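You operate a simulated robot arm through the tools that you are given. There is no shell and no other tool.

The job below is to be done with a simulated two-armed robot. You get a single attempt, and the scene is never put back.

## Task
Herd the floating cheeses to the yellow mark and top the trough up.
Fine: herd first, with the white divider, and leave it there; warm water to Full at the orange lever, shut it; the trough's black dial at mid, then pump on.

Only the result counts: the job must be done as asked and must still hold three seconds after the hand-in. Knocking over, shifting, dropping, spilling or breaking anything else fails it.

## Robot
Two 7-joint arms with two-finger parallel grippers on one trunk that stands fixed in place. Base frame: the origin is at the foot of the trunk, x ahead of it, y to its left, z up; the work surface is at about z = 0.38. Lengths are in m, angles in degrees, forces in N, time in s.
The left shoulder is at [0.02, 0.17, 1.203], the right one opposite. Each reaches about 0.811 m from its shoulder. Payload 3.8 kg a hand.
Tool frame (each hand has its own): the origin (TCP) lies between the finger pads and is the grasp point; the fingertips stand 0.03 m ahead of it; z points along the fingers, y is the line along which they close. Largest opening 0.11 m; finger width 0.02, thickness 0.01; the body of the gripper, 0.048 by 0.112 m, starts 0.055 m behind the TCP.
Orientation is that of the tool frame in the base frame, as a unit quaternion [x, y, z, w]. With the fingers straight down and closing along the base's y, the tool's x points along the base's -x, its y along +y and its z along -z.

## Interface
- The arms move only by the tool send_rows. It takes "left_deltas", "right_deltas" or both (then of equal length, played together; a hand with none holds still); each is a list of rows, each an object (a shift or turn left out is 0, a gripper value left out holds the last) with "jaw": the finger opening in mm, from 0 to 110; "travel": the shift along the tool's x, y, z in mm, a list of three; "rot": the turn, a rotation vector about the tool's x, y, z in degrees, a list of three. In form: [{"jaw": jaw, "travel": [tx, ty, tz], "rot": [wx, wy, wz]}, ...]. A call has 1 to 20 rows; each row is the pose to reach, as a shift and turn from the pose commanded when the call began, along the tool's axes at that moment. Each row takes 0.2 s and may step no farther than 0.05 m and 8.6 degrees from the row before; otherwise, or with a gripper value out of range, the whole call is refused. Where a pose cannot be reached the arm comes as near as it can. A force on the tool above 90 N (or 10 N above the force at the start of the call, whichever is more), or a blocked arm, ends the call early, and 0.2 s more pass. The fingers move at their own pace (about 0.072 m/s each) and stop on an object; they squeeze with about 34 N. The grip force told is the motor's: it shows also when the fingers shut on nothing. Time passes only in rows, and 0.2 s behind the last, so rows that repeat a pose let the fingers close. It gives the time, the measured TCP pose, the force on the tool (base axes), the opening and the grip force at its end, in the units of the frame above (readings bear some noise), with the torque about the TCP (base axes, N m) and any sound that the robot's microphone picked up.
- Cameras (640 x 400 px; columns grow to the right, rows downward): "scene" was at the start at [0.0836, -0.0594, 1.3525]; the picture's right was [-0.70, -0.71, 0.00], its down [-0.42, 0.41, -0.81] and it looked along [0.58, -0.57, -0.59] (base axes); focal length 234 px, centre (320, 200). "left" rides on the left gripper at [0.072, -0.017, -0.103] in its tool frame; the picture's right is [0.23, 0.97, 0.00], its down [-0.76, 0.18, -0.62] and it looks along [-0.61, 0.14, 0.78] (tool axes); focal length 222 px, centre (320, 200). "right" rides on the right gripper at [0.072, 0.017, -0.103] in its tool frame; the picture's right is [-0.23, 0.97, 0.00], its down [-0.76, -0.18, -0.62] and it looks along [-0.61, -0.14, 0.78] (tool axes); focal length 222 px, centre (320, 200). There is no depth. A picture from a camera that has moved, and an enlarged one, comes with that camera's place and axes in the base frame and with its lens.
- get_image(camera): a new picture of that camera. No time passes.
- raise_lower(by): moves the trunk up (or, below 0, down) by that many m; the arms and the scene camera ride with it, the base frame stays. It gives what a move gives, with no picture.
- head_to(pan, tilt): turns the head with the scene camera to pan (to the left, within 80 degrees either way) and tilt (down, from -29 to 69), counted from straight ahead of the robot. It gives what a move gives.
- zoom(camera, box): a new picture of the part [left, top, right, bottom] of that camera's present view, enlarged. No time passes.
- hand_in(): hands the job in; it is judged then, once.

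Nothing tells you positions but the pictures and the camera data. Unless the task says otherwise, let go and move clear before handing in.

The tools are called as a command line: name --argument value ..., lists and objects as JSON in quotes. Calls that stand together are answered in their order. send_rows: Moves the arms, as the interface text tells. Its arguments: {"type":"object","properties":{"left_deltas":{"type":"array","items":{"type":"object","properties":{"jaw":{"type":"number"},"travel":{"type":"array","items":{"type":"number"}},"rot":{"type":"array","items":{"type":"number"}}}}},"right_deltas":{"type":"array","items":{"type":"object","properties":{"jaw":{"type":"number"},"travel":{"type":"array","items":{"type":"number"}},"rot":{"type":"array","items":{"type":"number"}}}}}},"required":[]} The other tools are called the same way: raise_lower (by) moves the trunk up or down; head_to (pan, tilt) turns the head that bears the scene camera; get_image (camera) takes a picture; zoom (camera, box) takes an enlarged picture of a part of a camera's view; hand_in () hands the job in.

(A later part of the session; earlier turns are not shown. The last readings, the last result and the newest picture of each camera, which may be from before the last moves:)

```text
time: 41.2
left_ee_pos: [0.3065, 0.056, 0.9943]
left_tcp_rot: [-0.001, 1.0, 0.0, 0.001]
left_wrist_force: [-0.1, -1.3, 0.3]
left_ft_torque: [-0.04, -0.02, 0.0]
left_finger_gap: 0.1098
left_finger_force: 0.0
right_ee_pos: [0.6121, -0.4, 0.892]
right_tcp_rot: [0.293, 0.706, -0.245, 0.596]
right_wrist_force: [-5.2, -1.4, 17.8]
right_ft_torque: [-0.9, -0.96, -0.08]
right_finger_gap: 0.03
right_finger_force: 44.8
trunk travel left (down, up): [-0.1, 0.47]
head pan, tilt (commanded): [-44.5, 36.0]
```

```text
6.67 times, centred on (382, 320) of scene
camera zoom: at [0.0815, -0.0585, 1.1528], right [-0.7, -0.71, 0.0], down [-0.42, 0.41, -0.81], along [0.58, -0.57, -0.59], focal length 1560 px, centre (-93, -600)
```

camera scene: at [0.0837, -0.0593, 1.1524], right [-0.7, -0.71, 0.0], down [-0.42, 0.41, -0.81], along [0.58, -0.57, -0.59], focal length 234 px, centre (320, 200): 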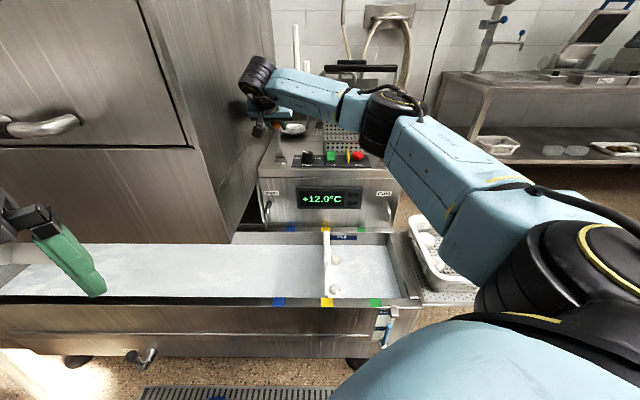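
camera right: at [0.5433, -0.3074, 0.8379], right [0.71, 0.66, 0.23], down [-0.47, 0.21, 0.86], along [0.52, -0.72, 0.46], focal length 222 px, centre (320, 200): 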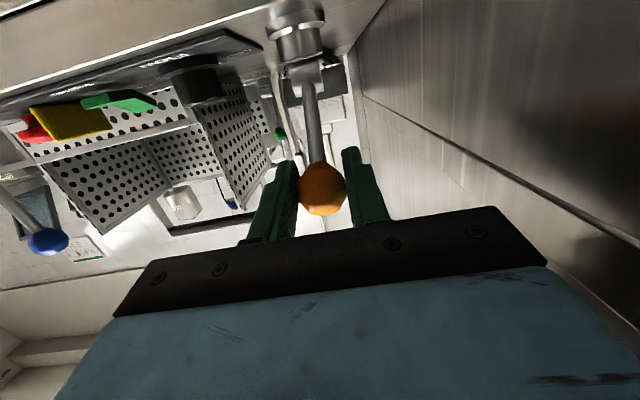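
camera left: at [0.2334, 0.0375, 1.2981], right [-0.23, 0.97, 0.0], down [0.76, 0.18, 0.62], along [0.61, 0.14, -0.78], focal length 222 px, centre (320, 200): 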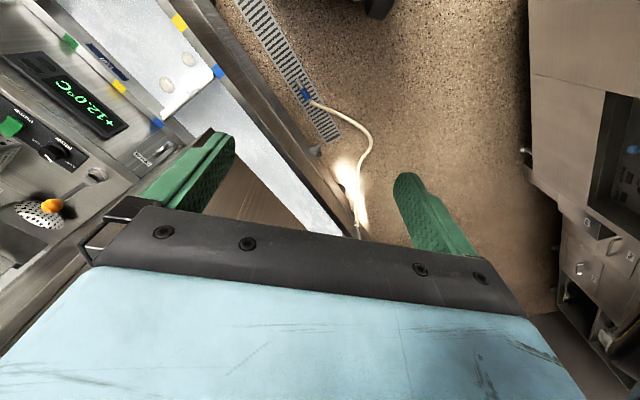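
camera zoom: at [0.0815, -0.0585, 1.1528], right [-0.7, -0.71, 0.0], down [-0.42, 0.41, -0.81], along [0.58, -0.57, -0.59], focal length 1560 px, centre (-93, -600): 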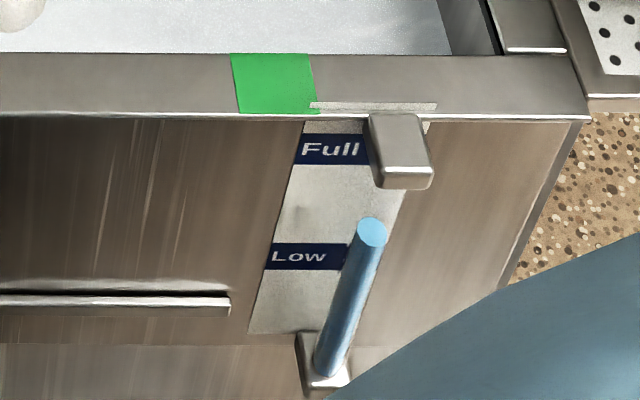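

It is flowing well now and the gauge is visibly rising. I'll hold and time it.

send_rows --right_deltas '[{"travel": [0, 0, 0]}, {"travel": [0, 0, 0]}, {"travel": [0, 0, 0]}, {"travel": [0, 0, 0]}, {"travel": [0, 0, 0]}, {"travel": [0, 0, 0]}, {"travel": [0, 0, 0]}, {"travel": [0, 0, 0]}, {"travel": [0, 0, 0]}, {"travel": [0, 0, 0]}, {"travel": [0, 0, 0]}, {"travel": [0, 0, 0]}, {"travel": [0, 0, 0]}, {"travel": [0, 0, 0]}, {"travel": [0, 0, 0]}, {"travel": [0, 0, 0]}, {"travel": [0, 0, 0]}, {"travel": [0, 0, 0]}, {"travel": [0, 0, 0]}]'

zoom --camera "scene" --box '[220, 180, 380, 310]'

zoom --camera "scene" --box '[358, 290, 406, 350]'

```text
time: 45.2
left_ee_pos: [0.3049, 0.0548, 0.9945]
left_tcp_rot: [0.0, 1.0, -0.001, 0.0]
left_wrist_force: [-0.2, -0.5, -1.2]
left_ft_torque: [0.01, -0.03, 0.03]
left_finger_gap: 0.11
left_finger_force: 0.2
right_ee_pos: [0.6116, -0.4, 0.8919]
right_tcp_rot: [0.293, 0.707, -0.246, 0.595]
right_wrist_force: [-7.6, 6.1, 16.9]
right_ft_torque: [-0.6, -0.6, 0.02]
right_finger_gap: 0.0299
right_finger_force: 44.8
trunk travel left (down, up): [-0.1, 0.47]
head pan, tilt (commanded): [-44.5, 36.0]
```

```text
3.08 times, centred on (300, 245) of scene
camera zoom: at [0.0813, -0.0578, 1.1528], right [-0.7, -0.71, 0.0], down [-0.42, 0.41, -0.81], along [0.58, -0.57, -0.59], focal length 720 px, centre (382, 62)
```

zoom: 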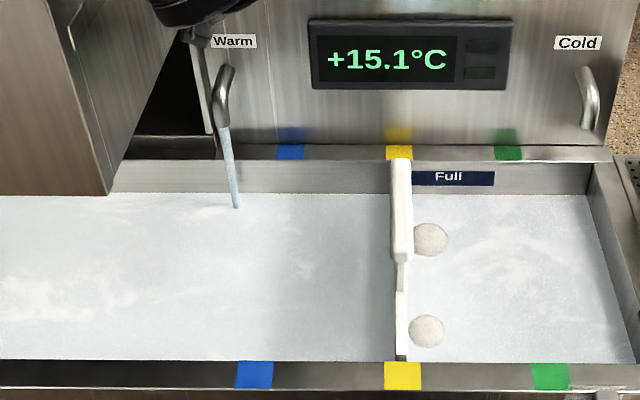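

```text
6.67 times, centred on (382, 320) of scene
camera zoom: at [0.0813, -0.0578, 1.1528], right [-0.7, -0.71, 0.0], down [-0.42, 0.41, -0.81], along [0.58, -0.57, -0.59], focal length 1560 px, centre (-93, -600)
```

zoom: 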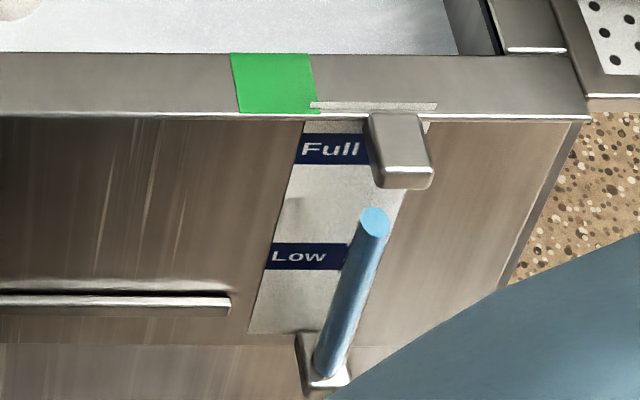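

It is rising at about 2 mm/s, so around 15 s more. I'll keep holding.

send_rows --right_deltas '[{"travel": [0, 0, 0]}, {"travel": [0, 0, 0]}, {"travel": [0, 0, 0]}, {"travel": [0, 0, 0]}, {"travel": [0, 0, 0]}, {"travel": [0, 0, 0]}, {"travel": [0, 0, 0]}, {"travel": [0, 0, 0]}, {"travel": [0, 0, 0]}, {"travel": [0, 0, 0]}, {"travel": [0, 0, 0]}, {"travel": [0, 0, 0]}, {"travel": [0, 0, 0]}, {"travel": [0, 0, 0]}, {"travel": [0, 0, 0]}, {"travel": [0, 0, 0]}, {"travel": [0, 0, 0]}, {"travel": [0, 0, 0]}, {"travel": [0, 0, 0]}]'

zoom --camera "scene" --box '[300, 220, 380, 270]'

zoom --camera "scene" --box '[358, 290, 406, 350]'

```text
time: 49.2
left_ee_pos: [0.3052, 0.0556, 0.995]
left_tcp_rot: [0.0, 1.0, -0.001, 0.001]
left_wrist_force: [-0.1, 0.7, -0.3]
left_ft_torque: [0.01, -0.01, -0.03]
left_finger_gap: 0.11
left_finger_force: 0.1
right_ee_pos: [0.6113, -0.3995, 0.8925]
right_tcp_rot: [0.293, 0.708, -0.245, 0.594]
right_wrist_force: [-9.0, 8.1, 14.4]
right_ft_torque: [-0.34, -0.4, 0.0]
right_finger_gap: 0.0302
right_finger_force: 44.4
trunk travel left (down, up): [-0.1, 0.47]
head pan, tilt (commanded): [-44.5, 36.0]
```

```text
8.00 times, centred on (340, 245) of scene
camera zoom: at [0.0814, -0.0577, 1.1528], right [-0.7, -0.71, 0.0], down [-0.42, 0.41, -0.81], along [0.58, -0.57, -0.59], focal length 1872 px, centre (160, -160)
```

zoom: 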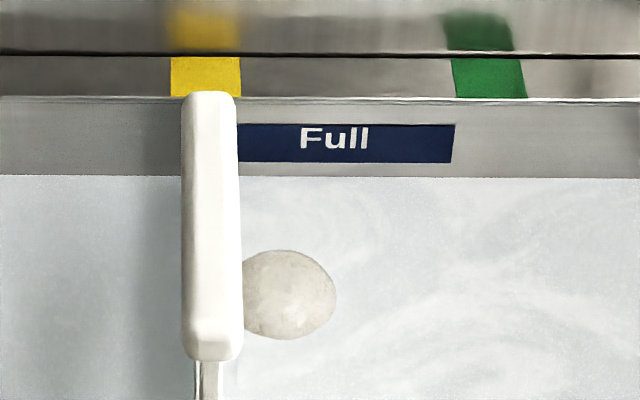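

```text
6.67 times, centred on (382, 320) of scene
camera zoom: at [0.0814, -0.0577, 1.1528], right [-0.7, -0.71, 0.0], down [-0.42, 0.41, -0.81], along [0.58, -0.57, -0.59], focal length 1560 px, centre (-93, -600)
```

zoom: 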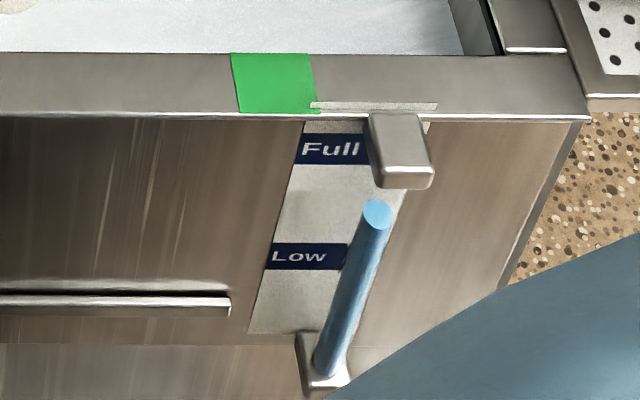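

The waterline is at z≈0.507, the label bottom at about 0.516 and its centre at about 0.528. I'll keep filling for about 5 s and recheck.

send_rows --right_deltas '[{"travel": [0, 0, 0]}, {"travel": [0, 0, 0]}, {"travel": [0, 0, 0]}, {"travel": [0, 0, 0]}, {"travel": [0, 0, 0]}, {"travel": [0, 0, 0]}, {"travel": [0, 0, 0]}, {"travel": [0, 0, 0]}, {"travel": [0, 0, 0]}, {"travel": [0, 0, 0]}, {"travel": [0, 0, 0]}, {"travel": [0, 0, 0]}, {"travel": [0, 0, 0]}, {"travel": [0, 0, 0]}, {"travel": [0, 0, 0]}, {"travel": [0, 0, 0]}, {"travel": [0, 0, 0]}, {"travel": [0, 0, 0]}, {"travel": [0, 0, 0]}]'

zoom --camera "scene" --box '[300, 220, 380, 270]'

zoom --camera "scene" --box '[358, 290, 406, 350]'

get_image --camera "scene"

```text
time: 53.2
left_ee_pos: [0.3051, 0.0558, 0.9954]
left_tcp_rot: [0.0, 1.0, -0.001, 0.001]
left_wrist_force: [0.0, -0.4, -1.4]
left_ft_torque: [0.0, 0.01, 0.01]
left_finger_gap: 0.1101
left_finger_force: 0.0
right_ee_pos: [0.6122, -0.4001, 0.8919]
right_tcp_rot: [0.293, 0.707, -0.246, 0.594]
right_wrist_force: [-11.7, 9.1, 12.2]
right_ft_torque: [-0.12, -0.13, -0.01]
right_finger_gap: 0.0299
right_finger_force: 44.6
trunk travel left (down, up): [-0.1, 0.47]
head pan, tilt (commanded): [-44.5, 36.0]
```

```text
8.00 times, centred on (340, 245) of scene
camera zoom: at [0.0815, -0.0578, 1.1527], right [-0.7, -0.71, 0.0], down [-0.42, 0.41, -0.81], along [0.58, -0.57, -0.59], focal length 1872 px, centre (160, -160)
```

zoom: 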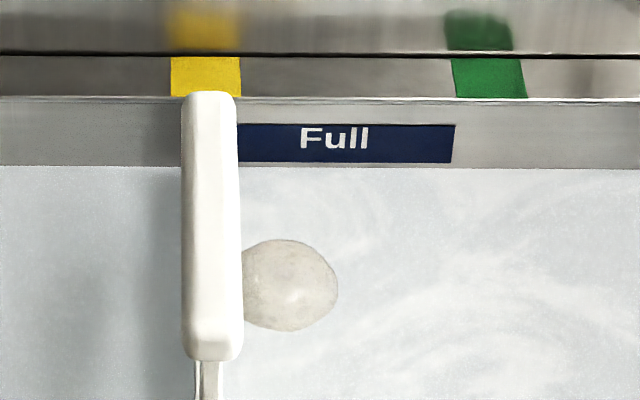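

```text
6.67 times, centred on (382, 320) of scene
camera zoom: at [0.0815, -0.0578, 1.1527], right [-0.7, -0.71, 0.0], down [-0.42, 0.41, -0.81], along [0.58, -0.57, -0.59], focal length 1560 px, centre (-93, -600)
```

zoom: 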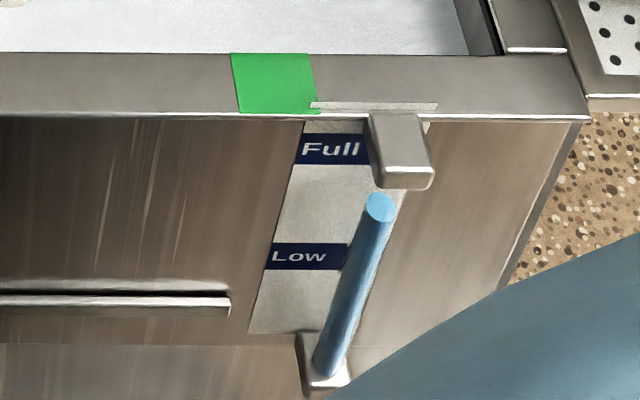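

```text
taken
camera scene: at [0.0815, -0.0578, 1.1527], right [-0.7, -0.71, 0.0], down [-0.42, 0.41, -0.81], along [0.58, -0.57, -0.59], focal length 234 px, centre (320, 200)
```

scene: 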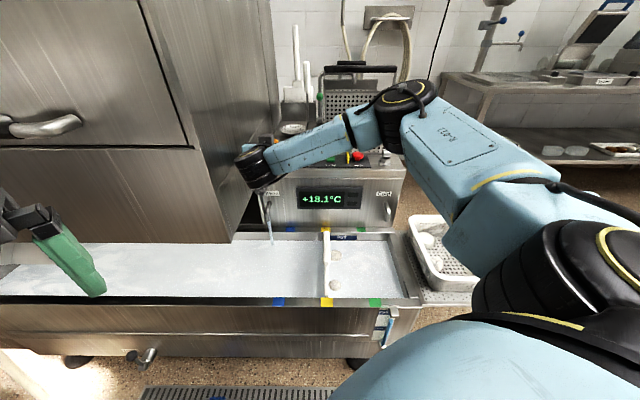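

The waterline is just at the label's lower edge and needs about 15 mm more to its centre. I'll hold another 4 s.

send_rows --right_deltas '[{"travel": [0, 0, 0]}, {"travel": [0, 0, 0]}, {"travel": [0, 0, 0]}, {"travel": [0, 0, 0]}, {"travel": [0, 0, 0]}, {"travel": [0, 0, 0]}, {"travel": [0, 0, 0]}, {"travel": [0, 0, 0]}, {"travel": [0, 0, 0]}, {"travel": [0, 0, 0]}, {"travel": [0, 0, 0]}, {"travel": [0, 0, 0]}, {"travel": [0, 0, 0]}, {"travel": [0, 0, 0]}, {"travel": [0, 0, 0]}, {"travel": [0, 0, 0]}, {"travel": [0, 0, 0]}, {"travel": [0, 0, 0]}, {"travel": [0, 0, 0]}]'

zoom --camera "scene" --box '[300, 220, 380, 270]'

zoom --camera "scene" --box '[358, 290, 406, 350]'

```text
time: 57.2
left_ee_pos: [0.3056, 0.0556, 0.9934]
left_tcp_rot: [0.001, 1.0, -0.001, 0.001]
left_wrist_force: [1.0, -0.6, 0.6]
left_ft_torque: [0.0, 0.03, -0.02]
left_finger_gap: 0.11
left_finger_force: 0.0
right_ee_pos: [0.6128, -0.3996, 0.8917]
right_tcp_rot: [0.293, 0.708, -0.246, 0.593]
right_wrist_force: [-11.8, 9.6, 10.8]
right_ft_torque: [-0.07, -0.05, -0.01]
right_finger_gap: 0.03
right_finger_force: 45.2
trunk travel left (down, up): [-0.1, 0.47]
head pan, tilt (commanded): [-44.5, 36.0]
```

```text
8.00 times, centred on (340, 245) of scene
camera zoom: at [0.0817, -0.0579, 1.1527], right [-0.7, -0.71, 0.0], down [-0.42, 0.41, -0.81], along [0.58, -0.57, -0.59], focal length 1872 px, centre (160, -160)
```

zoom: 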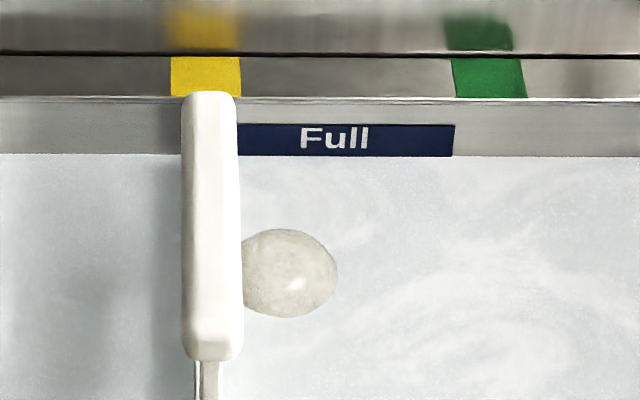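

```text
6.67 times, centred on (382, 320) of scene
camera zoom: at [0.0817, -0.0579, 1.1527], right [-0.7, -0.71, 0.0], down [-0.42, 0.41, -0.81], along [0.58, -0.57, -0.59], focal length 1560 px, centre (-93, -600)
```

zoom: 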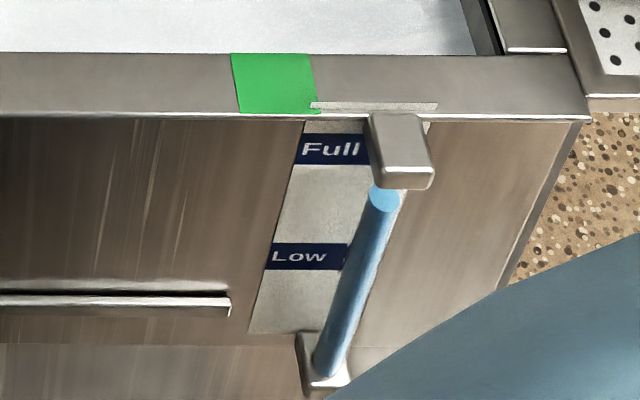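

The waterline is at row 155 and the label centre at about 143, so roughly 3–4 s remain at this rate. I'll hold about 2 s, then begin shutting.

send_rows --right_deltas '[{"travel": [0, 0, 0]}, {"travel": [0, 0, 0]}, {"travel": [0, 0, 0]}, {"travel": [0, 0, 0]}, {"travel": [0, 0, 0]}, {"travel": [0, 0, 0]}, {"travel": [0, 0, 0]}, {"travel": [0, 0, 0]}, {"travel": [0, 0, 0]}]'

zoom --camera "scene" --box '[300, 220, 380, 270]'

```text
time: 59.2
left_ee_pos: [0.3056, 0.0549, 0.9948]
left_tcp_rot: [0.0, 1.0, -0.001, 0.001]
left_wrist_force: [-0.2, 0.2, 0.0]
left_ft_torque: [0.01, 0.0, -0.01]
left_finger_gap: 0.1102
left_finger_force: 0.1
right_ee_pos: [0.6122, -0.3997, 0.8902]
right_tcp_rot: [0.293, 0.707, -0.246, 0.594]
right_wrist_force: [-9.8, 8.7, 10.1]
right_ft_torque: [-0.08, -0.09, -0.01]
right_finger_gap: 0.0297
right_finger_force: 45.4
trunk travel left (down, up): [-0.1, 0.47]
head pan, tilt (commanded): [-44.5, 36.0]
```

```text
8.00 times, centred on (340, 245) of scene
camera zoom: at [0.0817, -0.0579, 1.1527], right [-0.7, -0.71, 0.0], down [-0.42, 0.41, -0.81], along [0.58, -0.57, -0.59], focal length 1872 px, centre (160, -160)
```

zoom: 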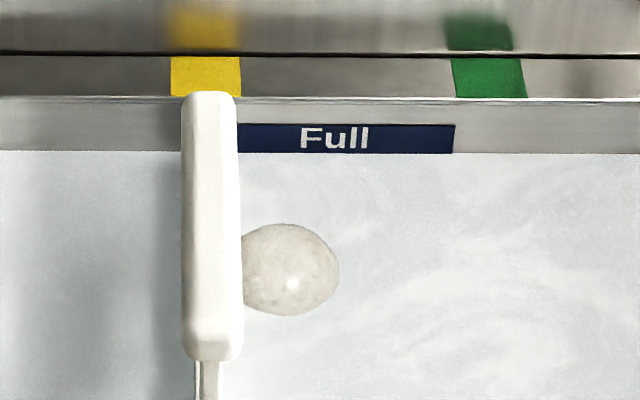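

The row is 152 now. I'll hold another 2 s, then shut.

send_rows --right_deltas '[{"travel": [0, 0, 0]}, {"travel": [0, 0, 0]}, {"travel": [0, 0, 0]}, {"travel": [0, 0, 0]}, {"travel": [0, 0, 0]}, {"travel": [0, 0, 0]}, {"travel": [0, 0, 0]}, {"travel": [0, 0, 0]}, {"travel": [0, 0, 0]}]'

zoom --camera "scene" --box '[300, 220, 380, 270]'

zoom --camera "scene" --box '[358, 290, 406, 350]'

```text
time: 61.2
left_ee_pos: [0.3051, 0.0551, 0.9956]
left_tcp_rot: [0.0, 1.0, -0.001, 0.001]
left_wrist_force: [-0.4, 0.8, -0.1]
left_ft_torque: [-0.01, -0.02, 0.01]
left_finger_gap: 0.11
left_finger_force: 0.0
right_ee_pos: [0.6123, -0.3997, 0.8912]
right_tcp_rot: [0.293, 0.708, -0.246, 0.594]
right_wrist_force: [-10.4, 8.5, 9.9]
right_ft_torque: [-0.09, -0.07, -0.02]
right_finger_gap: 0.03
right_finger_force: 44.7
trunk travel left (down, up): [-0.1, 0.47]
head pan, tilt (commanded): [-44.5, 36.0]
```

```text
8.00 times, centred on (340, 245) of scene
camera zoom: at [0.0818, -0.058, 1.1527], right [-0.7, -0.71, 0.0], down [-0.42, 0.41, -0.81], along [0.58, -0.57, -0.59], focal length 1872 px, centre (160, -160)
```

zoom: 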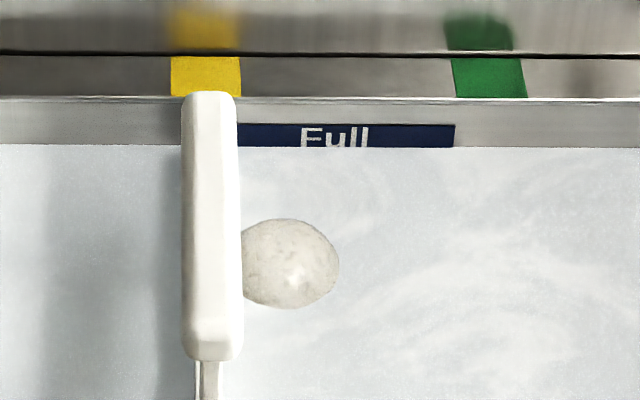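

```text
6.67 times, centred on (382, 320) of scene
camera zoom: at [0.0818, -0.058, 1.1527], right [-0.7, -0.71, 0.0], down [-0.42, 0.41, -0.81], along [0.58, -0.57, -0.59], focal length 1560 px, centre (-93, -600)
```

zoom: 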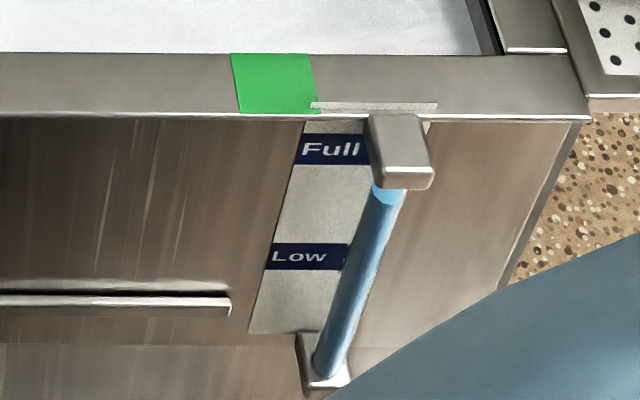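

The waterline is 2–3 px below the label centre, so it's time to shut. I'll swing the lever back to upright along the arc.

send_rows --right_deltas '[{"travel": [-14.6, 0, 9.5], "rot": [0, 7.4, 0]}, {"travel": [-28.6, 0, 21.7], "rot": [0, 14.8, 0]}, {"travel": [-39.9, 0, 36.5], "rot": [0, 22, 0]}, {"travel": [-47.7, 0, 53.4], "rot": [0, 29.5, 0]}, {"travel": [-51.2, 0, 66.9], "rot": [0, 35, 0]}, {"travel": [-51.7, 0, 69.9], "rot": [0, 35, 0]}, {"travel": [-51.7, 0, 69.9], "rot": [0, 35, 0]}]'

zoom --camera "scene" --box '[220, 90, 340, 250]'

zoom --camera "scene" --box '[300, 220, 380, 270]'

get_image --camera "right"

```text
time: 62.8
left_ee_pos: [0.3042, 0.0548, 0.9958]
left_tcp_rot: [0.001, 1.0, 0.0, 0.001]
left_wrist_force: [0.1, 0.7, 0.3]
left_ft_torque: [0.02, -0.01, 0.01]
left_finger_gap: 0.11
left_finger_force: 0.1
right_ee_pos: [0.6661, -0.4535, 0.9273]
right_tcp_rot: [0.353, 0.855, -0.146, 0.35]
right_wrist_force: [-26.4, 18.5, -5.2]
right_ft_torque: [0.25, 0.26, 0.03]
right_finger_gap: 0.03
right_finger_force: 44.9
trunk travel left (down, up): [-0.1, 0.47]
head pan, tilt (commanded): [-44.5, 36.0]
```

```text
2.50 times, centred on (280, 170) of scene
camera zoom: at [0.0814, -0.0578, 1.1526], right [-0.7, -0.71, 0.0], down [-0.42, 0.41, -0.81], along [0.58, -0.57, -0.59], focal length 585 px, centre (420, 275)
```

zoom: 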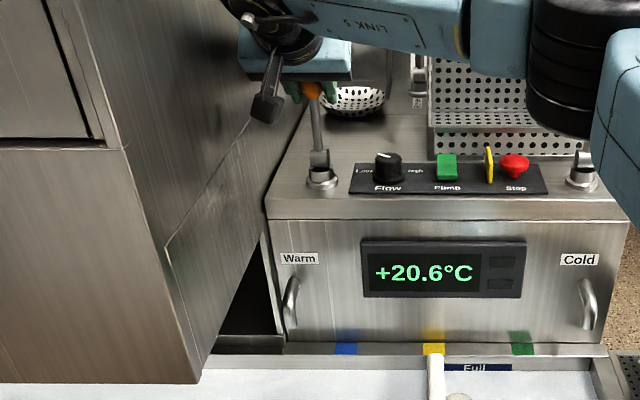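

```text
8.00 times, centred on (340, 245) of scene
camera zoom: at [0.0814, -0.0578, 1.1526], right [-0.7, -0.71, 0.0], down [-0.42, 0.41, -0.81], along [0.58, -0.57, -0.59], focal length 1872 px, centre (160, -160)
```

zoom: 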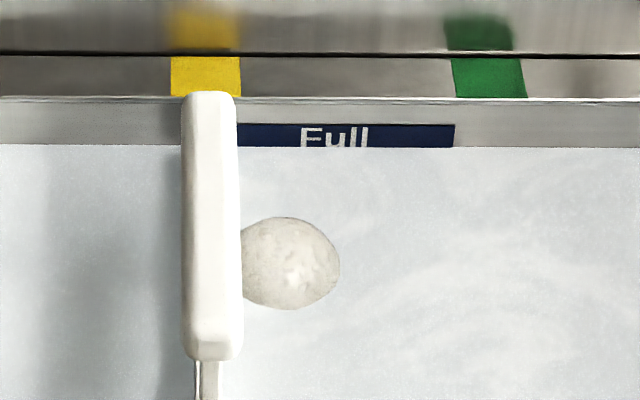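

```text
taken
camera right: at [0.5903, -0.3547, 0.9493], right [0.8, 0.58, 0.16], down [-0.05, -0.2, 0.98], along [0.6, -0.79, -0.13], focal length 222 px, centre (320, 200)
```

right: 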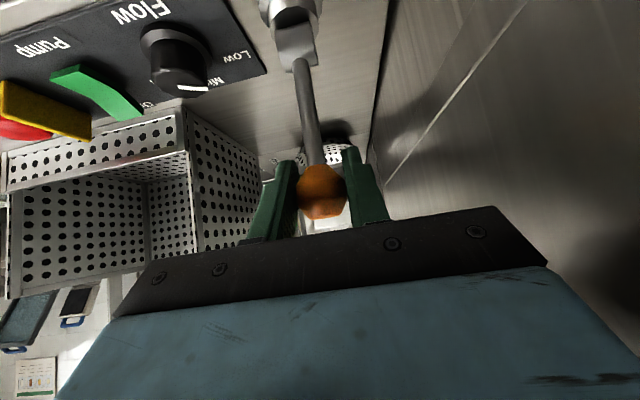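

The lever is back at its upright stop and the stream has stopped. I'll zoom in tightly to check the final waterline against the Full label and the spout.

zoom --camera "scene" --box '[328, 228, 360, 248]'

zoom --camera "scene" --box '[372, 300, 396, 330]'

zoom --camera "scene" --box '[250, 190, 298, 250]'

```text
16.00 times, centred on (344, 238) of scene
camera zoom: at [0.0814, -0.0578, 1.1526], right [-0.7, -0.71, 0.0], down [-0.42, 0.41, -0.81], along [0.58, -0.57, -0.59], focal length 3744 px, centre (-64, -408)
```

zoom: 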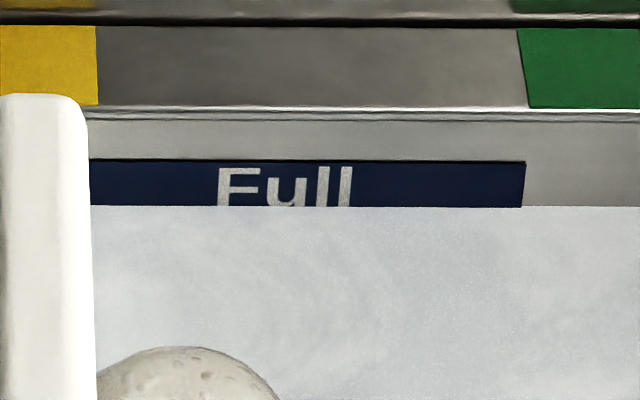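

```text
13.33 times, centred on (384, 315) of scene
camera zoom: at [0.0814, -0.0578, 1.1526], right [-0.7, -0.71, 0.0], down [-0.42, 0.41, -0.81], along [0.58, -0.57, -0.59], focal length 3120 px, centre (-533, -1333)
```

zoom: 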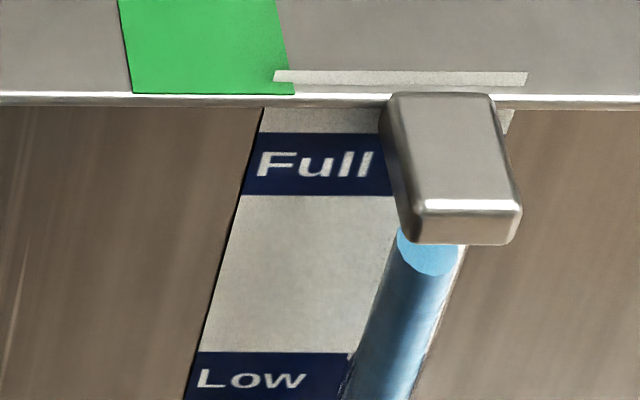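

```text
6.67 times, centred on (274, 220) of scene
camera zoom: at [0.0814, -0.0578, 1.1526], right [-0.7, -0.71, 0.0], down [-0.42, 0.41, -0.81], along [0.58, -0.57, -0.59], focal length 1560 px, centre (627, 67)
```

zoom: 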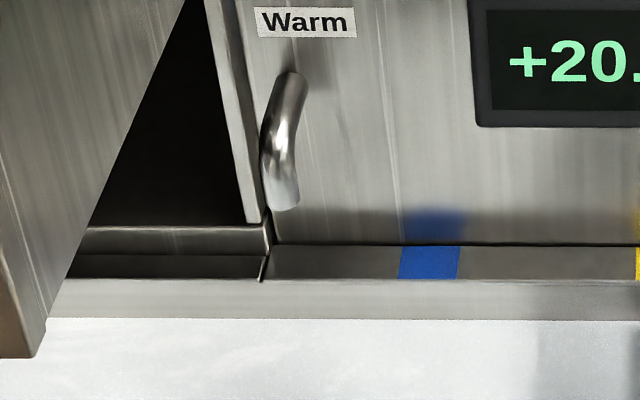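

The stream is fully stopped and the waterline is about 2 mm below the label's centre. I'll do one quick open-and-shut along the same arc to bring it to centre.

send_rows --right_deltas '[{"travel": [12.7, 0, -11.2], "rot": [0, -5.5, 0]}, {"travel": [28.8, 0, -20.5], "rot": [0, -13, 0]}, {"travel": [46.5, 0, -26.3], "rot": [0, -20.2, 0]}, {"travel": [65, 0, -28.3], "rot": [0, -27.6, 0]}, {"travel": [82.4, 0, -27.7], "rot": [0, -35, 0]}, {"travel": [82.4, 0, -27.7], "rot": [0, -35, 0]}, {"travel": [65, 0, -28.3], "rot": [0, -27.6, 0]}, {"travel": [46.5, 0, -26.3], "rot": [0, -20.2, 0]}, {"travel": [28.8, 0, -20.5], "rot": [0, -13, 0]}, {"travel": [12.7, 0, -11.2], "rot": [0, -5.5, 0]}, {"travel": [2.1, 0, -2.1], "rot": [0, 0, 0]}, {"travel": [0, 0, 0], "rot": [0, 0, 0]}, {"travel": [0, 0, 0], "rot": [0, 0, 0]}]'

zoom --camera "scene" --box '[328, 228, 360, 248]'

zoom --camera "scene" --box '[220, 90, 340, 250]'

zoom --camera "scene" --box '[372, 300, 396, 330]'

```text
time: 65.6
left_ee_pos: [0.3048, 0.055, 0.9954]
left_tcp_rot: [0.0, 1.0, -0.001, 0.002]
left_wrist_force: [0.2, -0.6, -0.7]
left_ft_torque: [0.01, 0.0, 0.03]
left_finger_gap: 0.1099
left_finger_force: 0.0
right_ee_pos: [0.667, -0.4544, 0.9278]
right_tcp_rot: [0.352, 0.855, -0.146, 0.351]
right_wrist_force: [-26.5, 15.9, -8.1]
right_ft_torque: [0.25, 0.27, 0.03]
right_finger_gap: 0.0296
right_finger_force: 45.2
trunk travel left (down, up): [-0.1, 0.47]
head pan, tilt (commanded): [-44.5, 36.0]
```

```text
16.00 times, centred on (344, 238) of scene
camera zoom: at [0.0817, -0.0582, 1.1526], right [-0.7, -0.71, 0.0], down [-0.42, 0.41, -0.81], along [0.58, -0.57, -0.59], focal length 3744 px, centre (-64, -408)
```

zoom: 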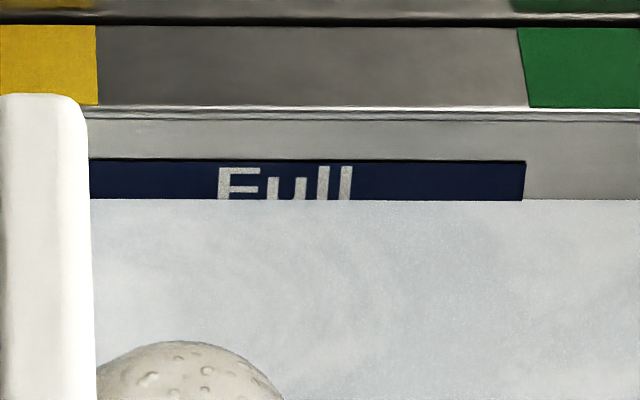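

```text
2.50 times, centred on (280, 170) of scene
camera zoom: at [0.0817, -0.0582, 1.1526], right [-0.7, -0.71, 0.0], down [-0.42, 0.41, -0.81], along [0.58, -0.57, -0.59], focal length 585 px, centre (420, 275)
```

zoom: 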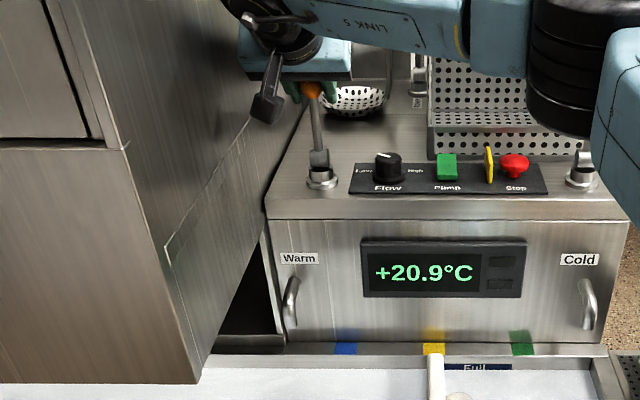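

```text
13.33 times, centred on (384, 315) of scene
camera zoom: at [0.0817, -0.0582, 1.1526], right [-0.7, -0.71, 0.0], down [-0.42, 0.41, -0.81], along [0.58, -0.57, -0.59], focal length 3120 px, centre (-533, -1333)
```

zoom: 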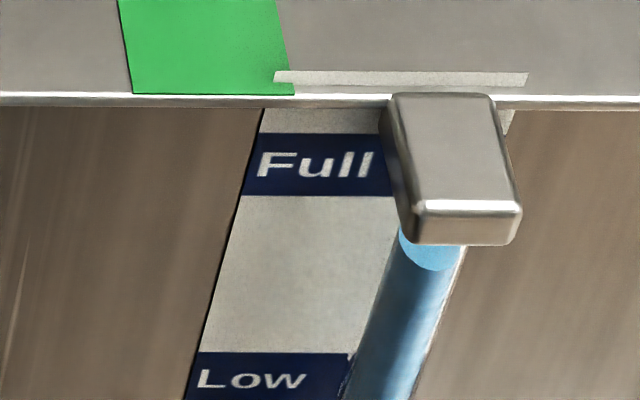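

The waterline is now right at the centre of the Full label and the flow has stopped. I'll ease the pressure, open the jaws and back out along the finger axis.

send_rows --right_deltas '[{"travel": [1.5, 0, -1.5]}, {"travel": [1.5, 0, -1.5], "jaw": 45}, {"travel": [1.5, 0, -1.5], "jaw": 60}, {"travel": [1.5, 0, -1.5], "jaw": 60}, {"travel": [1.5, 0, -25]}, {"travel": [1.5, 0, -55]}, {"travel": [1.5, 0, -85]}, {"travel": [1.5, 0, -85]}]'

get_image --camera "right"

zoom --camera "scene" --box '[220, 90, 340, 250]'

zoom --camera "scene" --box '[328, 228, 360, 248]'

```text
time: 67.4
left_ee_pos: [0.3071, 0.0541, 0.9937]
left_tcp_rot: [0.0, 1.0, -0.001, 0.0]
left_wrist_force: [-0.4, 0.0, -0.4]
left_ft_torque: [0.01, 0.02, 0.02]
left_finger_gap: 0.1101
left_finger_force: 0.2
right_ee_pos: [0.6241, -0.4123, 0.9861]
right_tcp_rot: [0.354, 0.854, -0.146, 0.352]
right_wrist_force: [-1.2, 0.2, 0.2]
right_ft_torque: [-0.01, 0.0, -0.02]
right_finger_gap: 0.0597
right_finger_force: 0.0
trunk travel left (down, up): [-0.1, 0.47]
head pan, tilt (commanded): [-44.5, 36.0]
```

```text
taken
camera right: at [0.5489, -0.3123, 1.0081], right [0.8, 0.57, 0.16], down [-0.05, -0.2, 0.98], along [0.59, -0.79, -0.13], focal length 222 px, centre (320, 200)
```

right: 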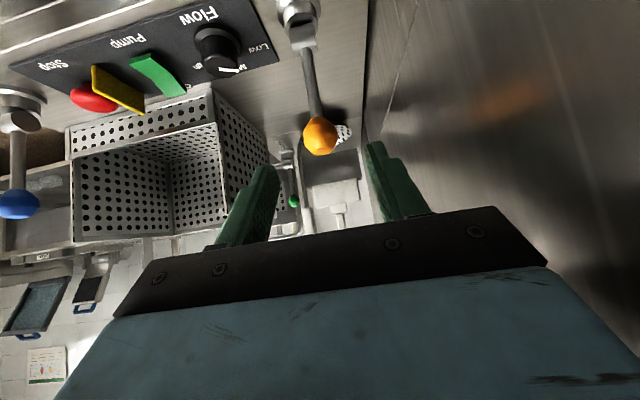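

```text
2.50 times, centred on (280, 170) of scene
camera zoom: at [0.0836, -0.0593, 1.1524], right [-0.7, -0.71, 0.0], down [-0.42, 0.41, -0.81], along [0.58, -0.57, -0.59], focal length 585 px, centre (420, 275)
```

zoom: 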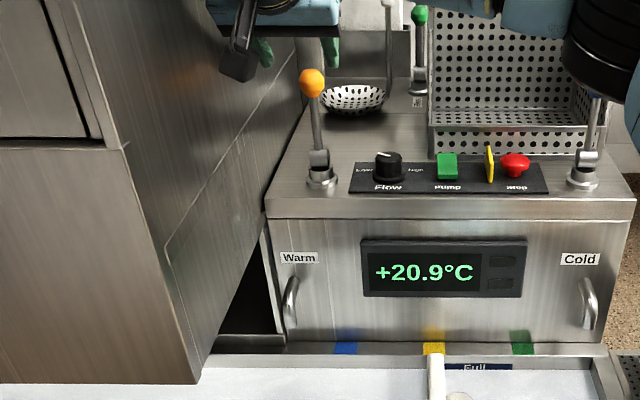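

```text
16.00 times, centred on (344, 238) of scene
camera zoom: at [0.0836, -0.0593, 1.1524], right [-0.7, -0.71, 0.0], down [-0.42, 0.41, -0.81], along [0.58, -0.57, -0.59], focal length 3744 px, centre (-64, -408)
```

zoom: 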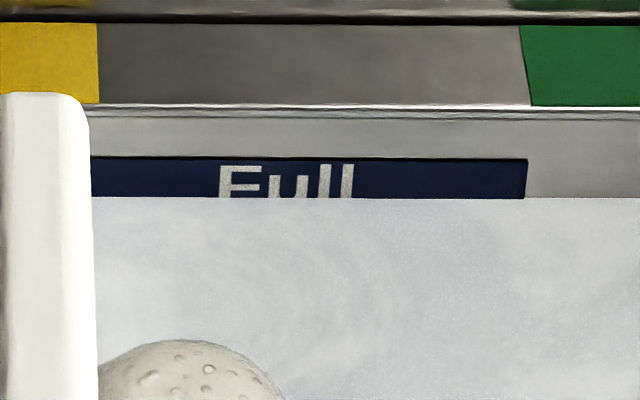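

The lever is upright and shut, and the level is holding. Now the Flow dial: I'll zoom in from both cameras to locate it and read the pointer.

zoom --camera "scene" --box '[290, 140, 338, 170]'

zoom --camera "right" --box '[120, 0, 280, 100]'

get_image --camera "scene"

```text
13.33 times, centred on (314, 155) of scene
camera zoom: at [0.0836, -0.0593, 1.1524], right [-0.7, -0.71, 0.0], down [-0.42, 0.41, -0.81], along [0.58, -0.57, -0.59], focal length 3120 px, centre (400, 800)
```

zoom: 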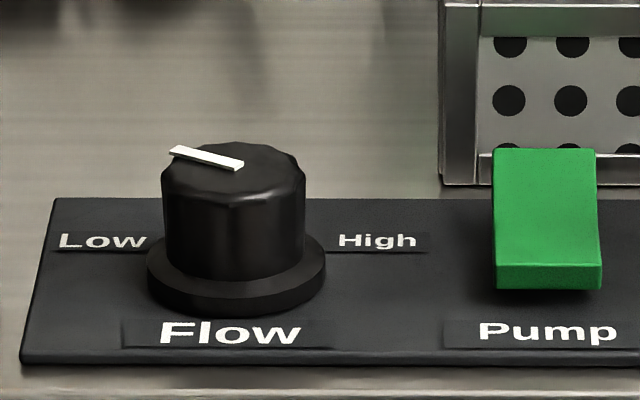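

```text
4.00 times, centred on (200, 50) of right
camera zoom: at [0.5489, -0.3123, 1.0081], right [0.8, 0.57, 0.16], down [-0.05, -0.2, 0.98], along [0.59, -0.79, -0.13], focal length 888 px, centre (800, 800)
```

zoom: 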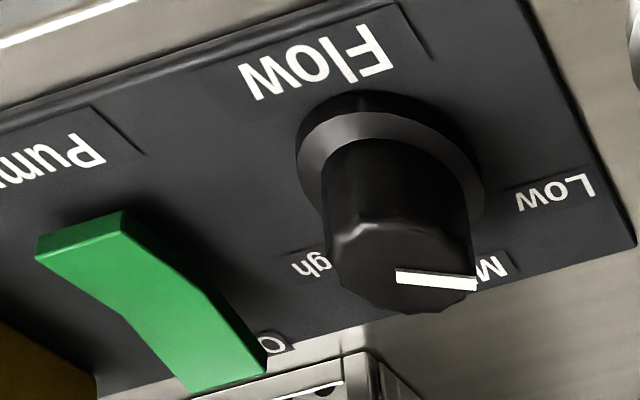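

```text
taken
camera scene: at [0.0836, -0.0593, 1.1524], right [-0.7, -0.71, 0.0], down [-0.42, 0.41, -0.81], along [0.58, -0.57, -0.59], focal length 234 px, centre (320, 200)
```

scene: 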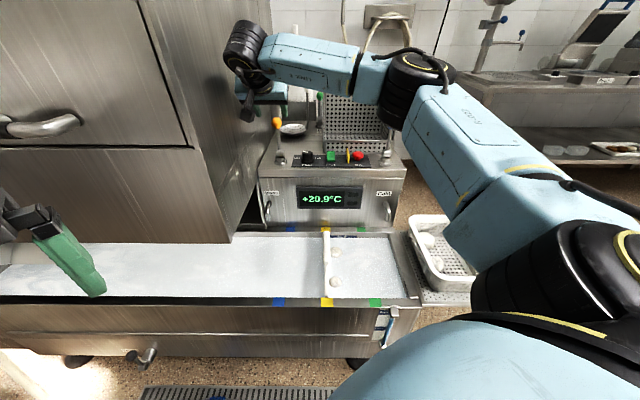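

The dial's knob top is near (0.608, -0.519, 0.835) and is about 34 mm wide. The pointer is at Low, 60° left of Mid, with Mid pointing straight away. The rocker has O at the far end, so pressing the near end should switch it on. I'll move to a pre-grasp with yaw 0, so I can turn 60° clockwise.

send_rows --right_deltas '[{"travel": [8.5, -22.8, 11.8], "rot": [-5.3, 0, -5.3]}, {"travel": [17, -45.6, 23.6], "rot": [-10.6, 0, -10.6]}, {"travel": [25.6, -68.4, 35.4], "rot": [-15.9, 0, -15.9]}, {"travel": [34.1, -91.1, 47.1], "rot": [-21.1, 0, -21.3]}, {"travel": [42.6, -113.9, 58.9], "rot": [-26.4, 0, -26.6]}, {"travel": [51.1, -136.7, 70.7], "rot": [-31.7, 0, -31.9]}, {"travel": [51.1, -136.7, 70.7], "rot": [-31.7, 0, -31.9]}]'

get_image --camera "right"

get_image --camera "scene"

```text
time: 69.0
left_ee_pos: [0.3077, 0.0538, 0.9941]
left_tcp_rot: [0.0, 1.0, 0.0, 0.001]
left_wrist_force: [-1.1, 0.2, 0.3]
left_ft_torque: [0.02, -0.01, 0.02]
left_finger_gap: 0.11
left_finger_force: 0.0
right_ee_pos: [0.538, -0.5184, 0.9019]
right_tcp_rot: [0.0, 0.924, 0.0, 0.382]
right_wrist_force: [-0.6, -0.2, 0.2]
right_ft_torque: [0.01, 0.01, -0.02]
right_finger_gap: 0.0599
right_finger_force: 0.0
trunk travel left (down, up): [-0.1, 0.47]
head pan, tilt (commanded): [-44.5, 36.0]
```

```text
taken
camera right: at [0.4133, -0.5034, 0.9219], right [0.16, 0.97, 0.16], down [0.1, -0.18, 0.98], along [0.98, -0.14, -0.13], focal length 222 px, centre (320, 200)
```

right: 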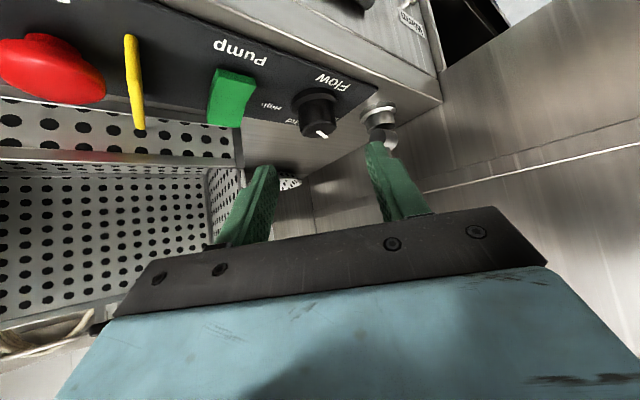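

```text
taken
camera scene: at [0.0835, -0.0594, 1.1525], right [-0.7, -0.71, 0.0], down [-0.42, 0.41, -0.81], along [0.58, -0.57, -0.59], focal length 234 px, centre (320, 200)
```

scene: 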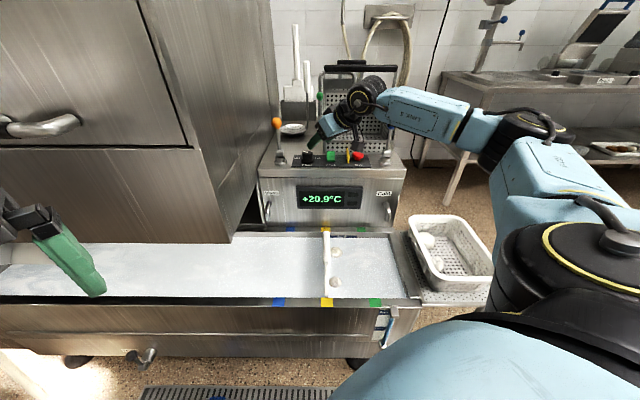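

The dial is centred between the fingers. I'll go most of the way along the finger axis and check before the last bit.

send_rows --right_deltas '[{"travel": [0, 0, 20], "jaw": 60}, {"travel": [0, 0, 40]}, {"travel": [0, 0, 58]}, {"travel": [0, 0, 58]}]'

get_image --camera "right"

zoom --camera "scene" --box '[280, 120, 360, 170]'

```text
time: 70.0
left_ee_pos: [0.3069, 0.0537, 0.9947]
left_tcp_rot: [-0.001, 1.0, 0.0, -0.001]
left_wrist_force: [0.0, 0.0, -0.1]
left_ft_torque: [0.0, -0.01, -0.01]
left_finger_gap: 0.1098
left_finger_force: 0.1
right_ee_pos: [0.5791, -0.5203, 0.8596]
right_tcp_rot: [0.0, 0.924, 0.0, 0.381]
right_wrist_force: [-0.2, 0.8, 0.3]
right_ft_torque: [-0.03, 0.03, 0.02]
right_finger_gap: 0.0599
right_finger_force: 0.1
trunk travel left (down, up): [-0.1, 0.47]
head pan, tilt (commanded): [-44.5, 36.0]
```

```text
taken
camera right: at [0.4552, -0.503, 0.8806], right [0.16, 0.97, 0.16], down [0.1, -0.18, 0.98], along [0.98, -0.14, -0.13], focal length 222 px, centre (320, 200)
```

right: 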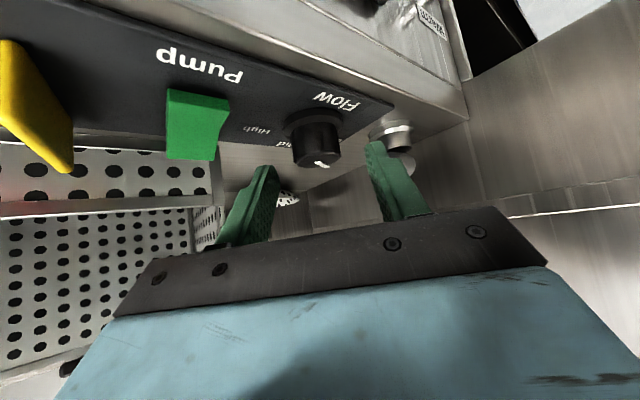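

```text
8.00 times, centred on (320, 145) of scene
camera zoom: at [0.0837, -0.0593, 1.1525], right [-0.7, -0.71, 0.0], down [-0.42, 0.41, -0.81], along [0.58, -0.57, -0.59], focal length 1872 px, centre (320, 640)
```

zoom: 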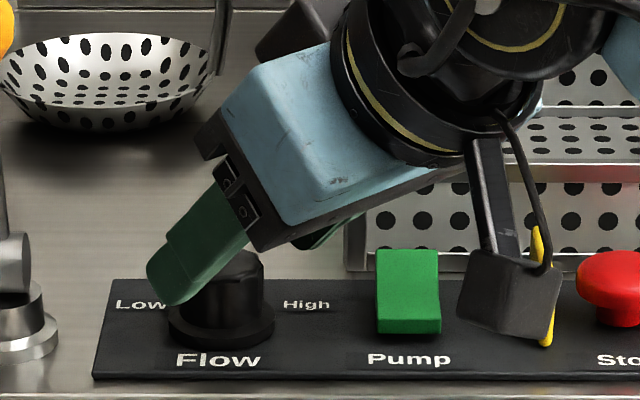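

The knob is still centred and the hand is clear of the lever, rocker and guard. I'll make the final approach.

send_rows --right_deltas '[{"travel": [0, 0, 11]}, {"travel": [0, 0, 21]}, {"travel": [0, 0, 21]}]'

get_image --camera "right"

zoom --camera "scene" --box '[280, 120, 360, 170]'

```text
time: 70.8
left_ee_pos: [0.307, 0.0539, 0.9949]
left_tcp_rot: [0.0, 1.0, -0.001, -0.001]
left_wrist_force: [-0.2, 0.0, -0.2]
left_ft_torque: [0.03, -0.01, -0.02]
left_finger_gap: 0.11
left_finger_force: 0.1
right_ee_pos: [0.5944, -0.5194, 0.8442]
right_tcp_rot: [0.0, 0.925, 0.0, 0.381]
right_wrist_force: [-1.0, -0.2, -0.7]
right_ft_torque: [-0.02, 0.0, -0.01]
right_finger_gap: 0.0601
right_finger_force: 0.0
trunk travel left (down, up): [-0.1, 0.47]
head pan, tilt (commanded): [-44.5, 36.0]
```

```text
taken
camera right: at [0.47, -0.5027, 0.8659], right [0.16, 0.97, 0.16], down [0.1, -0.18, 0.98], along [0.98, -0.14, -0.13], focal length 222 px, centre (320, 200)
```

right: 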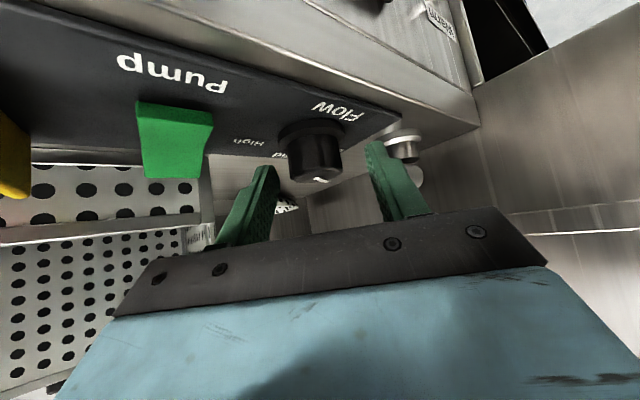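

```text
8.00 times, centred on (320, 145) of scene
camera zoom: at [0.0836, -0.0593, 1.1525], right [-0.7, -0.71, 0.0], down [-0.42, 0.41, -0.81], along [0.58, -0.57, -0.59], focal length 1872 px, centre (320, 640)
```

zoom: 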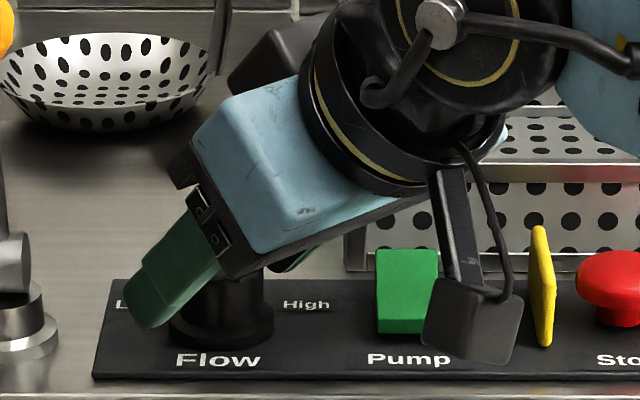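

The knob sits about 2 mm toward the negative tool-y side. I'll shift to suit and close gently.

send_rows --right_deltas '[{"travel": [0, -2, 0]}, {"travel": [0, -2, 0], "jaw": 36}, {"travel": [0, -2, 0], "jaw": 20}, {"travel": [0, -2, 0], "jaw": 20}]'

get_image --camera "right"

```text
time: 71.8
left_ee_pos: [0.3069, 0.0544, 0.9942]
left_tcp_rot: [0.0, 1.0, 0.0, -0.001]
left_wrist_force: [0.0, -0.1, 0.0]
left_ft_torque: [0.01, -0.02, -0.01]
left_finger_gap: 0.1097
left_finger_force: 0.1
right_ee_pos: [0.5949, -0.5226, 0.8446]
right_tcp_rot: [0.0, 0.925, 0.0, 0.381]
right_wrist_force: [0.5, -1.9, 0.7]
right_ft_torque: [-0.17, 0.19, -0.02]
right_finger_gap: 0.0332
right_finger_force: 45.1
trunk travel left (down, up): [-0.1, 0.47]
head pan, tilt (commanded): [-44.5, 36.0]
```

```text
taken
camera right: at [0.4697, -0.5049, 0.866], right [0.16, 0.97, 0.16], down [0.1, -0.18, 0.98], along [0.98, -0.14, -0.13], focal length 222 px, centre (320, 200)
```

right: 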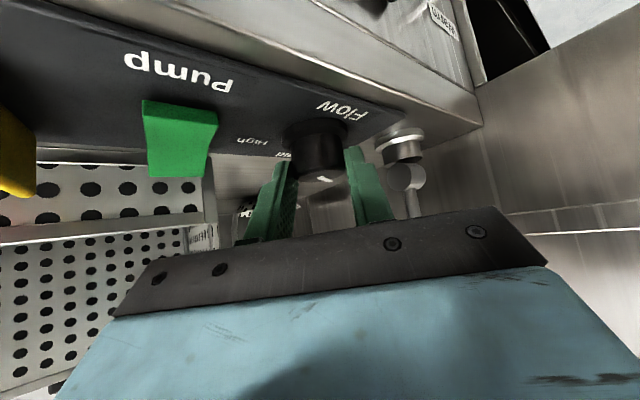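

The knob is gripped at 33 mm with low side force. I'll turn it clockwise about its own axis, 30° first, then check.

send_rows --right_deltas '[{"travel": [-0.1, 1.7, 0.1], "rot": [5.29, 0, 5.33]}, {"travel": [-0.3, 3.4, 0.3], "rot": [10.57, 0, 10.67]}, {"travel": [-0.7, 5, 0.7], "rot": [15.86, 0, 16]}, {"travel": [-1.3, 6.6, 1.3], "rot": [21.15, 0, 21.33]}, {"travel": [-1.3, 6.6, 1.3], "rot": [21.15, 0, 21.33]}]'

get_image --camera "right"

zoom --camera "scene" --box '[280, 120, 360, 170]'

```text
time: 73.0
left_ee_pos: [0.3077, 0.0536, 0.9947]
left_tcp_rot: [0.0, 1.0, 0.0, 0.0]
left_wrist_force: [-0.5, 0.0, 0.2]
left_ft_torque: [0.02, -0.03, -0.01]
left_finger_gap: 0.11
left_finger_force: 0.0
right_ee_pos: [0.5971, -0.5142, 0.8441]
right_tcp_rot: [0.24, 0.893, -0.098, 0.368]
right_wrist_force: [0.4, 4.0, 1.1]
right_ft_torque: [-0.19, 0.05, 0.03]
right_finger_gap: 0.0333
right_finger_force: 45.0
trunk travel left (down, up): [-0.1, 0.47]
head pan, tilt (commanded): [-44.5, 36.0]
```

```text
taken
camera right: at [0.4971, -0.4373, 0.8663], right [0.63, 0.76, 0.16], down [0.0, -0.21, 0.98], along [0.78, -0.61, -0.13], focal length 222 px, centre (320, 200)
```

right: 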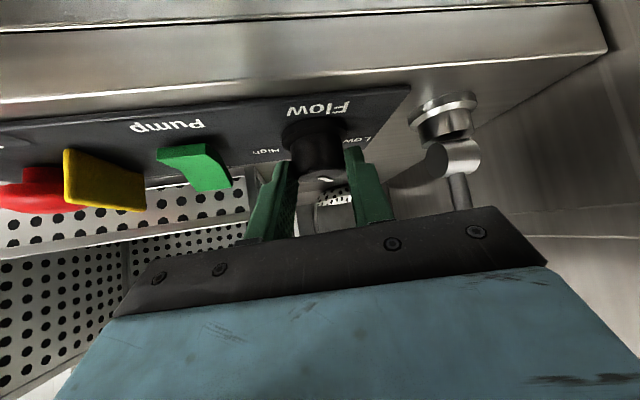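

```text
8.00 times, centred on (320, 145) of scene
camera zoom: at [0.0835, -0.0588, 1.1525], right [-0.7, -0.71, 0.0], down [-0.42, 0.41, -0.81], along [0.58, -0.57, -0.59], focal length 1872 px, centre (320, 640)
```

zoom: 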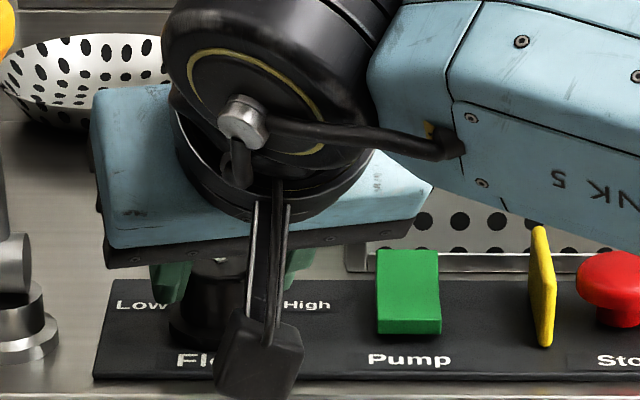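

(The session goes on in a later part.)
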